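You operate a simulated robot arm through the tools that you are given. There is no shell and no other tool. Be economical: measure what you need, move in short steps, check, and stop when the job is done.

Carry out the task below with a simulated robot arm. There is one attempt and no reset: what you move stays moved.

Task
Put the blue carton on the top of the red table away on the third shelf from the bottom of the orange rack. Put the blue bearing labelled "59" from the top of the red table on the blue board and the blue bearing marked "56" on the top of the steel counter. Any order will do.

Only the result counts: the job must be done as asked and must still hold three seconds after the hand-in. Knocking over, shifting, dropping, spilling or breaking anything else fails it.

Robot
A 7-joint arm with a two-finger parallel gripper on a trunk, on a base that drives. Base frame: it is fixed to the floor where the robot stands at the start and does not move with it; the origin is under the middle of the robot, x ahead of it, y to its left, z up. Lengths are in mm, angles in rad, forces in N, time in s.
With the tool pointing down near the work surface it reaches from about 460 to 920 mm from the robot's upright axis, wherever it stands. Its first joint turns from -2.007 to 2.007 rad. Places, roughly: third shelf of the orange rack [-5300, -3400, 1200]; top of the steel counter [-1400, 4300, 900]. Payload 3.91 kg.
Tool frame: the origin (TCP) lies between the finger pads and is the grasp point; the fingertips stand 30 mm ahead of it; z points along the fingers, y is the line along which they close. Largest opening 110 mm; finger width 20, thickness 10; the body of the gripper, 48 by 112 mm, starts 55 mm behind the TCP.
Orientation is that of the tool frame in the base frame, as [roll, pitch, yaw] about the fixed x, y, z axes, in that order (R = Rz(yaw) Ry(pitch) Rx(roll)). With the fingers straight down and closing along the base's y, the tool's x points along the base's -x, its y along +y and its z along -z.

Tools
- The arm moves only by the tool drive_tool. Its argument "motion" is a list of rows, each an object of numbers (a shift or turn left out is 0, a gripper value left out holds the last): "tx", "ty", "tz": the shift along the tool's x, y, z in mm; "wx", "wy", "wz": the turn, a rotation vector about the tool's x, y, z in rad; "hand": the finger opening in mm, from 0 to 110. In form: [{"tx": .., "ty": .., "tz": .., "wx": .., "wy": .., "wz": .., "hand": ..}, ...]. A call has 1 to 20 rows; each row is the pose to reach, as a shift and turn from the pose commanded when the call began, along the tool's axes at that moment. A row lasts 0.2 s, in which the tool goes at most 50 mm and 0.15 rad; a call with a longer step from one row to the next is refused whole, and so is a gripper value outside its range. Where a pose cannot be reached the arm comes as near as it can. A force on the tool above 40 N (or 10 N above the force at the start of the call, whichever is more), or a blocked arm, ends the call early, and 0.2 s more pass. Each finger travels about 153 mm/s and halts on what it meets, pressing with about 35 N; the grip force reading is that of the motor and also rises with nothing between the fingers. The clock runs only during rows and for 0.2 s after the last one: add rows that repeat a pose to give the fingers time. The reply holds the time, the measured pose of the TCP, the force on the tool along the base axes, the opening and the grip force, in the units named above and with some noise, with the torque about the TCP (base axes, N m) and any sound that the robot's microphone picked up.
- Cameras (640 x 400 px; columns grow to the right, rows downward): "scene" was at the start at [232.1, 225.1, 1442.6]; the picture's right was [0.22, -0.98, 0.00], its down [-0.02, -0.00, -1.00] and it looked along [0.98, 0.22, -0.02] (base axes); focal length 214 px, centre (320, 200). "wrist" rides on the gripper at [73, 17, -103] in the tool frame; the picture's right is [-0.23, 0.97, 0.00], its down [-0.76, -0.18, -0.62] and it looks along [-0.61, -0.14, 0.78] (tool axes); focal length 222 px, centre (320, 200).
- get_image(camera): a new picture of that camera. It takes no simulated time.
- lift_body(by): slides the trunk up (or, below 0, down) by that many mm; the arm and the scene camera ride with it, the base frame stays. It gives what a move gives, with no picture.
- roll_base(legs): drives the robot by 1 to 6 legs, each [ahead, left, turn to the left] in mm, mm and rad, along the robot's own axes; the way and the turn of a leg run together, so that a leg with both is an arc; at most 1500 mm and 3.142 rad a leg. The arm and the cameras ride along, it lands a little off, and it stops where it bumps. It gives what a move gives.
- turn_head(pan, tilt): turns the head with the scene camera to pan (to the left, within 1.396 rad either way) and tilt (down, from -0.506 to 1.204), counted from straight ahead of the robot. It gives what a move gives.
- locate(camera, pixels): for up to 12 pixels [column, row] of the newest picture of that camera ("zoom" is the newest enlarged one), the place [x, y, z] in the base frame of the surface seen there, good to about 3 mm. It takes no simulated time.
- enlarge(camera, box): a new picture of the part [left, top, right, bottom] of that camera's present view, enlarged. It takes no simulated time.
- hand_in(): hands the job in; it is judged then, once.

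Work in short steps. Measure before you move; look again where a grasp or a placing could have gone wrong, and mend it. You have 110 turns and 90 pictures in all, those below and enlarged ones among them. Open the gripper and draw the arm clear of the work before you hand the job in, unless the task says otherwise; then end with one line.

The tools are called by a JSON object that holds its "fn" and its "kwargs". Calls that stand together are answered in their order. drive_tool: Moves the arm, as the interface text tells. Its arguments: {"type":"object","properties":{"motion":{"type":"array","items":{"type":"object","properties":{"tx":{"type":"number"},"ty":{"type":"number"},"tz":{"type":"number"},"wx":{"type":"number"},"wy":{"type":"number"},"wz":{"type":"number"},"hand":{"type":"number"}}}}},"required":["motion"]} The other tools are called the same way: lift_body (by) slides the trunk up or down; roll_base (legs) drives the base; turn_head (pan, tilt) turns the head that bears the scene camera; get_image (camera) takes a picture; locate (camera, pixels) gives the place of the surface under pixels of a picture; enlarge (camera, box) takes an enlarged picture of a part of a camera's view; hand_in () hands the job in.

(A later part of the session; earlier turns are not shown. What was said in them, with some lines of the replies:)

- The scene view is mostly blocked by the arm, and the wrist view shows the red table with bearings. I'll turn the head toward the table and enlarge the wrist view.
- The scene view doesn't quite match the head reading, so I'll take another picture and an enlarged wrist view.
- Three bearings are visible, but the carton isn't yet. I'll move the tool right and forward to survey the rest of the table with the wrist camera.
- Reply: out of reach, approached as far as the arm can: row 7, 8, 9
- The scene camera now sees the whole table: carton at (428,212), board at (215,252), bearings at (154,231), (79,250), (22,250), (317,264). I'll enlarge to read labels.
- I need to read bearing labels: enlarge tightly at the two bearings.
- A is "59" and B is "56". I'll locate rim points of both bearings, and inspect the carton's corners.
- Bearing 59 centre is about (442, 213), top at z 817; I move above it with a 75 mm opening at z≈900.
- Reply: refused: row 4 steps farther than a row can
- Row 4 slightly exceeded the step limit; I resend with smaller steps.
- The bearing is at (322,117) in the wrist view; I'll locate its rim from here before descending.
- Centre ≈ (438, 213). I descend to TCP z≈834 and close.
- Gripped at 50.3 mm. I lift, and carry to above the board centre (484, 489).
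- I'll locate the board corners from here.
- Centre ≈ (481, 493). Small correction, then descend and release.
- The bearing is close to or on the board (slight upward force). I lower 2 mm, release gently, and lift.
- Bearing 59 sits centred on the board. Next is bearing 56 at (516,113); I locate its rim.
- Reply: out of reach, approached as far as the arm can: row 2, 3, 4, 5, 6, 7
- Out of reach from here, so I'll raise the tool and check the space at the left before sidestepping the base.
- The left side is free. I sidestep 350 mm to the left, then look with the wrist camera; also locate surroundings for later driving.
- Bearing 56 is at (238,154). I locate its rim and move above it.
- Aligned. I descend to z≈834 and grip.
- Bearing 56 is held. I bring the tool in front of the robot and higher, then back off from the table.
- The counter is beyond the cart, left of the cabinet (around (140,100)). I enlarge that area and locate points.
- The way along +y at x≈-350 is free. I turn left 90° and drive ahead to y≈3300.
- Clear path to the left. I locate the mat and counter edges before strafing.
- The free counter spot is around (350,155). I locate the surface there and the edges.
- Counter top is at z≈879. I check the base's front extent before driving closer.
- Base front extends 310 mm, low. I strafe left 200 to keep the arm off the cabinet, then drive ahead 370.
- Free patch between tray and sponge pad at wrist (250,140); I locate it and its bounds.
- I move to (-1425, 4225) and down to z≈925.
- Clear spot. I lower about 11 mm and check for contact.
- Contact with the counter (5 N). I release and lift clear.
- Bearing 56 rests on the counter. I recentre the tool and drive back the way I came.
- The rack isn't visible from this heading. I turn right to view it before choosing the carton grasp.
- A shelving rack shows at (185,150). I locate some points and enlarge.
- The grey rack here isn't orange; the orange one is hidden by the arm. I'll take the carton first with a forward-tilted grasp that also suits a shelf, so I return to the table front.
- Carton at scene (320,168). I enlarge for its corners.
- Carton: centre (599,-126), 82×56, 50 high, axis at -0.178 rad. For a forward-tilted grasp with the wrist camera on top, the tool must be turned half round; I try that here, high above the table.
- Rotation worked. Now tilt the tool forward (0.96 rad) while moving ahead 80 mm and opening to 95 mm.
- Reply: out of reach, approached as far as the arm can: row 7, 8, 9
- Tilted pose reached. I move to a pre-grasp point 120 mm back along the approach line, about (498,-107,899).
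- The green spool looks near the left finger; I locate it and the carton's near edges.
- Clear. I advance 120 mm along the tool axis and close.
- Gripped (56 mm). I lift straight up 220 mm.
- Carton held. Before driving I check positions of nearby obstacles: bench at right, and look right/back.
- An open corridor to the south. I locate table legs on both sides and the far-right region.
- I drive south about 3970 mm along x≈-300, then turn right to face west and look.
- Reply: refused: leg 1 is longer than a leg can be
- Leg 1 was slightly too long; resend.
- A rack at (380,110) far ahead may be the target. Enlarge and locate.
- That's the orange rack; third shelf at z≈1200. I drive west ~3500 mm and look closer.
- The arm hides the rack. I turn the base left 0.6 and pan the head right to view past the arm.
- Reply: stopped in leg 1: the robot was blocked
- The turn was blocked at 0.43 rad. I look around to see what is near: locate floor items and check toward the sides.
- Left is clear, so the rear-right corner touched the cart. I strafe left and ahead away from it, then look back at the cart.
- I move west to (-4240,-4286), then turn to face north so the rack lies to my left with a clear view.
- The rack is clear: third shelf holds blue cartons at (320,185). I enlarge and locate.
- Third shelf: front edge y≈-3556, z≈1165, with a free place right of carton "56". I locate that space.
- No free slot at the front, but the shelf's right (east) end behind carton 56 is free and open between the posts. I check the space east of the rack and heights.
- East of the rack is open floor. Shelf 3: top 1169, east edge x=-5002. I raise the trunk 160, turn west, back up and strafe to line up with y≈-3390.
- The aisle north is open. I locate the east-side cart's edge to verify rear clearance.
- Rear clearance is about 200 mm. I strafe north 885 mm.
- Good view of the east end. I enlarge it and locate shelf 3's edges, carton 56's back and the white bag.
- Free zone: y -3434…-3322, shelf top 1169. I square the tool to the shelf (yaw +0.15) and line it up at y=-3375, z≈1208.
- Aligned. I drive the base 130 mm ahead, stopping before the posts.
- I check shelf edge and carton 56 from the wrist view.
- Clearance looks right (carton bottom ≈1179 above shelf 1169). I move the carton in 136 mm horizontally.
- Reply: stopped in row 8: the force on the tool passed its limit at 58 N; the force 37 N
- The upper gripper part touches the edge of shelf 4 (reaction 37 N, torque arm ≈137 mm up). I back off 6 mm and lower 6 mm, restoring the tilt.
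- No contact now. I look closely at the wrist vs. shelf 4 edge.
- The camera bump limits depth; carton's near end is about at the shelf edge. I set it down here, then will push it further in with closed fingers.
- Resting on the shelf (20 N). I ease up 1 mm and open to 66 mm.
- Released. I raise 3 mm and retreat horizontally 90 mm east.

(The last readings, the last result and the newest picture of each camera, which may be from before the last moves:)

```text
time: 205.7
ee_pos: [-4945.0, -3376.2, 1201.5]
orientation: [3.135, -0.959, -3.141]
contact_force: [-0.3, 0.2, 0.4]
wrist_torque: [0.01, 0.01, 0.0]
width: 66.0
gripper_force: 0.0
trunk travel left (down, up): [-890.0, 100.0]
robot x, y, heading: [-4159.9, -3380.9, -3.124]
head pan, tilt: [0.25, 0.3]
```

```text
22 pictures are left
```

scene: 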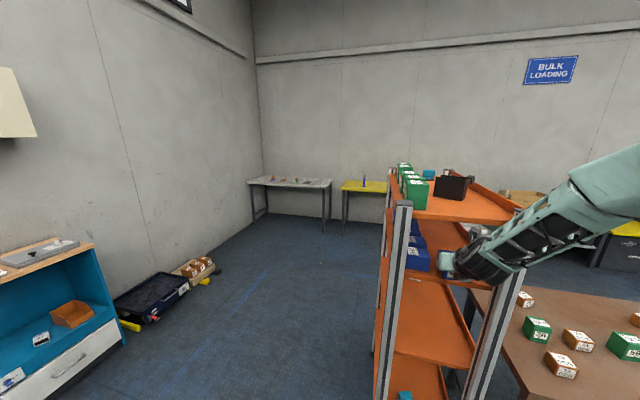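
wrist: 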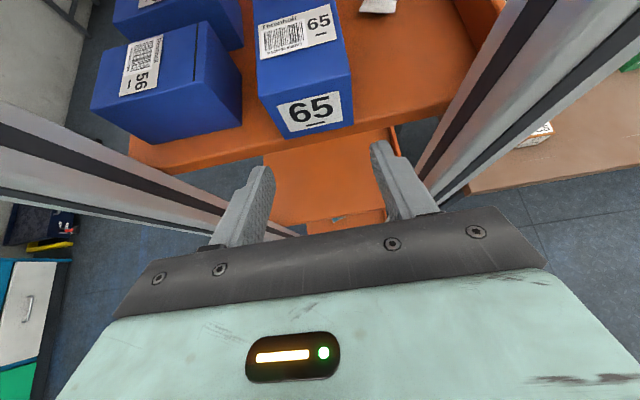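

The carton stands upright, its front nearly flush with the shelf edge. I locate its face for a gentle push.

{"fn": "locate", "kwargs": {"camera": "wrist", "pixels": [[278, 132], [350, 120], [310, 110], [262, 95], [350, 72], [250, 150], [360, 125]]}}

{"fn": "drive_tool", "kwargs": {"motion": [{"hand": 40}, {"hand": 10}, {"hand": 0}, {"hand": 0}]}}

```text
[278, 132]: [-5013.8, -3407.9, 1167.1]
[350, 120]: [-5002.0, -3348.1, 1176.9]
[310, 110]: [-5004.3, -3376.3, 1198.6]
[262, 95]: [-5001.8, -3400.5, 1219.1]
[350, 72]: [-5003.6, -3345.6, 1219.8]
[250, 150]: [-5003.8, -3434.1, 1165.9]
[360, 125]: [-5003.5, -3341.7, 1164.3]
```

```text
time: 206.7
ee_pos: [-4945.8, -3374.8, 1202.4]
orientation: [3.133, -0.96, 3.14]
contact_force: [-1.1, 0.0, -0.5]
wrist_torque: [0.03, 0.0, 0.0]
width: 0.1
gripper_force: 35.4
trunk travel left (down, up): [-890.0, 100.0]
robot x, y, heading: [-4157.6, -3378.2, -3.124]
head pan, tilt: [0.25, 0.3]
```

Face at x=-5003. I push forward slowly so the face ends at about -5020.

{"fn": "drive_tool", "kwargs": {"motion": [{"tx": 5.7, "tz": 8.2}, {"tx": 11.5, "tz": 16.4}, {"tx": 14.9, "tz": 21.3}, {"tx": 17.2, "tz": 24.6}, {"tx": 19.5, "tz": 27.8}, {"tx": 21.8, "tz": 31.1}, {"tx": 24.1, "tz": 34.4}, {"tx": 25.8, "tz": 36.9}, {"tx": 25.8, "tz": 36.9}]}}

{"fn": "get_image", "kwargs": {"camera": "wrist"}}

```text
time: 208.7
ee_pos: [-4990.5, -3375.7, 1201.2]
orientation: [3.134, -0.96, 3.141]
contact_force: [1.1, 0.1, 0.7]
wrist_torque: [-0.01, -0.01, 0.0]
width: 0.0
gripper_force: 35.3
trunk travel left (down, up): [-890.0, 100.0]
robot x, y, heading: [-4158.3, -3381.1, -3.121]
head pan, tilt: [0.25, 0.3]
```

```text
21 pictures are left
```

wrist: 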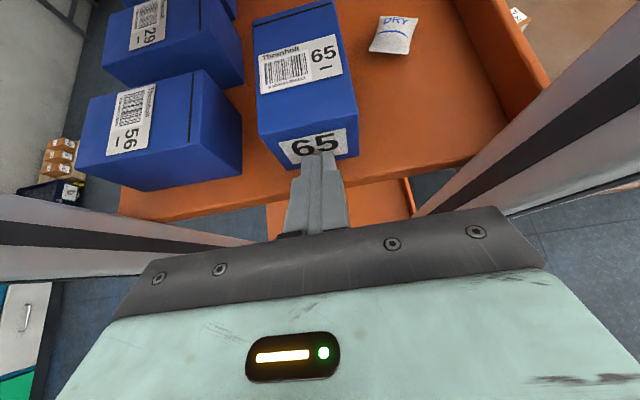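

Carton is now fully on the shelf, clear of the bag and carton 56. I retreat 120 mm and back the base off, then verify.

{"fn": "drive_tool", "kwargs": {"motion": [{"tx": -17, "tz": -24.6}, {"tx": -34, "tz": -49}, {"tx": -51.6, "tz": -73.7}, {"tx": -69, "tz": -98}, {"tx": -69, "tz": -98, "hand": 60}, {"tx": -69, "tz": -98, "hand": 60}]}}

{"fn": "roll_base", "kwargs": {"legs": [[-150, 0, 0]]}}

{"fn": "get_image", "kwargs": {"camera": "wrist"}}

{"fn": "enlarge", "kwargs": {"camera": "scene", "box": [350, 130, 540, 290]}}

```text
time: 210.1
ee_pos: [-4870.4, -3376.8, 1200.2]
orientation: [3.134, -0.96, -3.141]
contact_force: [0.4, -0.3, -0.9]
wrist_torque: [-0.02, 0.0, 0.0]
width: 59.9
gripper_force: 0.0
trunk travel left (down, up): [-890.0, 100.0]
robot x, y, heading: [-4160.7, -3380.5, -3.125]
head pan, tilt: [0.25, 0.3]
```

```text
time: 211.4
ee_pos: [-4720.9, -3373.4, 1200.7]
orientation: [3.132, -0.961, 3.139]
contact_force: [0.1, -0.8, 0.0]
wrist_torque: [0.02, -0.03, 0.01]
width: 59.8
gripper_force: 0.1
trunk travel left (down, up): [-890.0, 100.0]
robot x, y, heading: [-4007.5, -3380.0, -3.121]
head pan, tilt: [0.25, 0.3]
```

```text
20 pictures are left
```

wrist: 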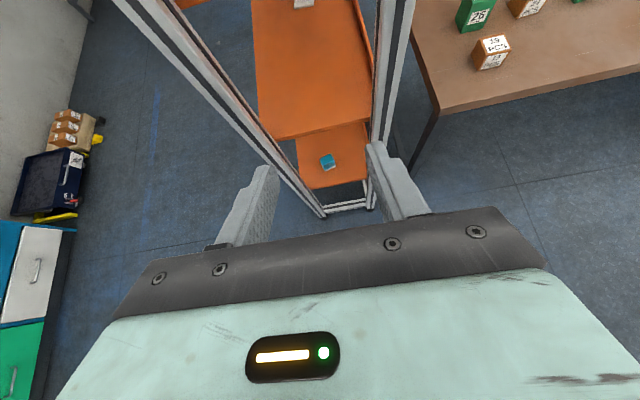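

```text
2.50 times, centred on (445, 210) of scene
```

zoom: 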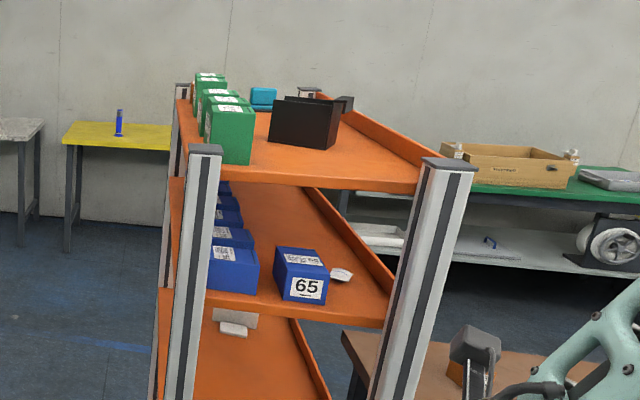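

The carton 65 stands properly on the third shelf. I check that the rack hasn't shifted.

{"fn": "locate", "kwargs": {"camera": "zoom", "pixels": [[300, 318], [300, 182], [307, 300], [245, 165], [340, 275], [230, 280]]}}

```text
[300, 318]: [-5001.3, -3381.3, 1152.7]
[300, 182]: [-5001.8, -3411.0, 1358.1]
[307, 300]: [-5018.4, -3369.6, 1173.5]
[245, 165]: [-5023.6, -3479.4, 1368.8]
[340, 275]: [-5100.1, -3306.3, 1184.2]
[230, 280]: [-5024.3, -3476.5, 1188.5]
```

The rack is unmoved (edge still x≈-5002), the carton front is at -5018 on the shelf, and the gripper is open and clear. I hand in.

{"fn": "hand_in", "kwargs": {}}

```text
The job is handed in.
```

The job is handed in: the blue carton is on the third shelf of the orange rack, bearing 59 on the blue board and bearing 56 on the steel counter. There were two contacts on the way. The base bumped something, probably a cart, while turning, and I could not see afterwards whether it moved. The gripper touched the rack's fourth shelf, but the rack measured unmoved.
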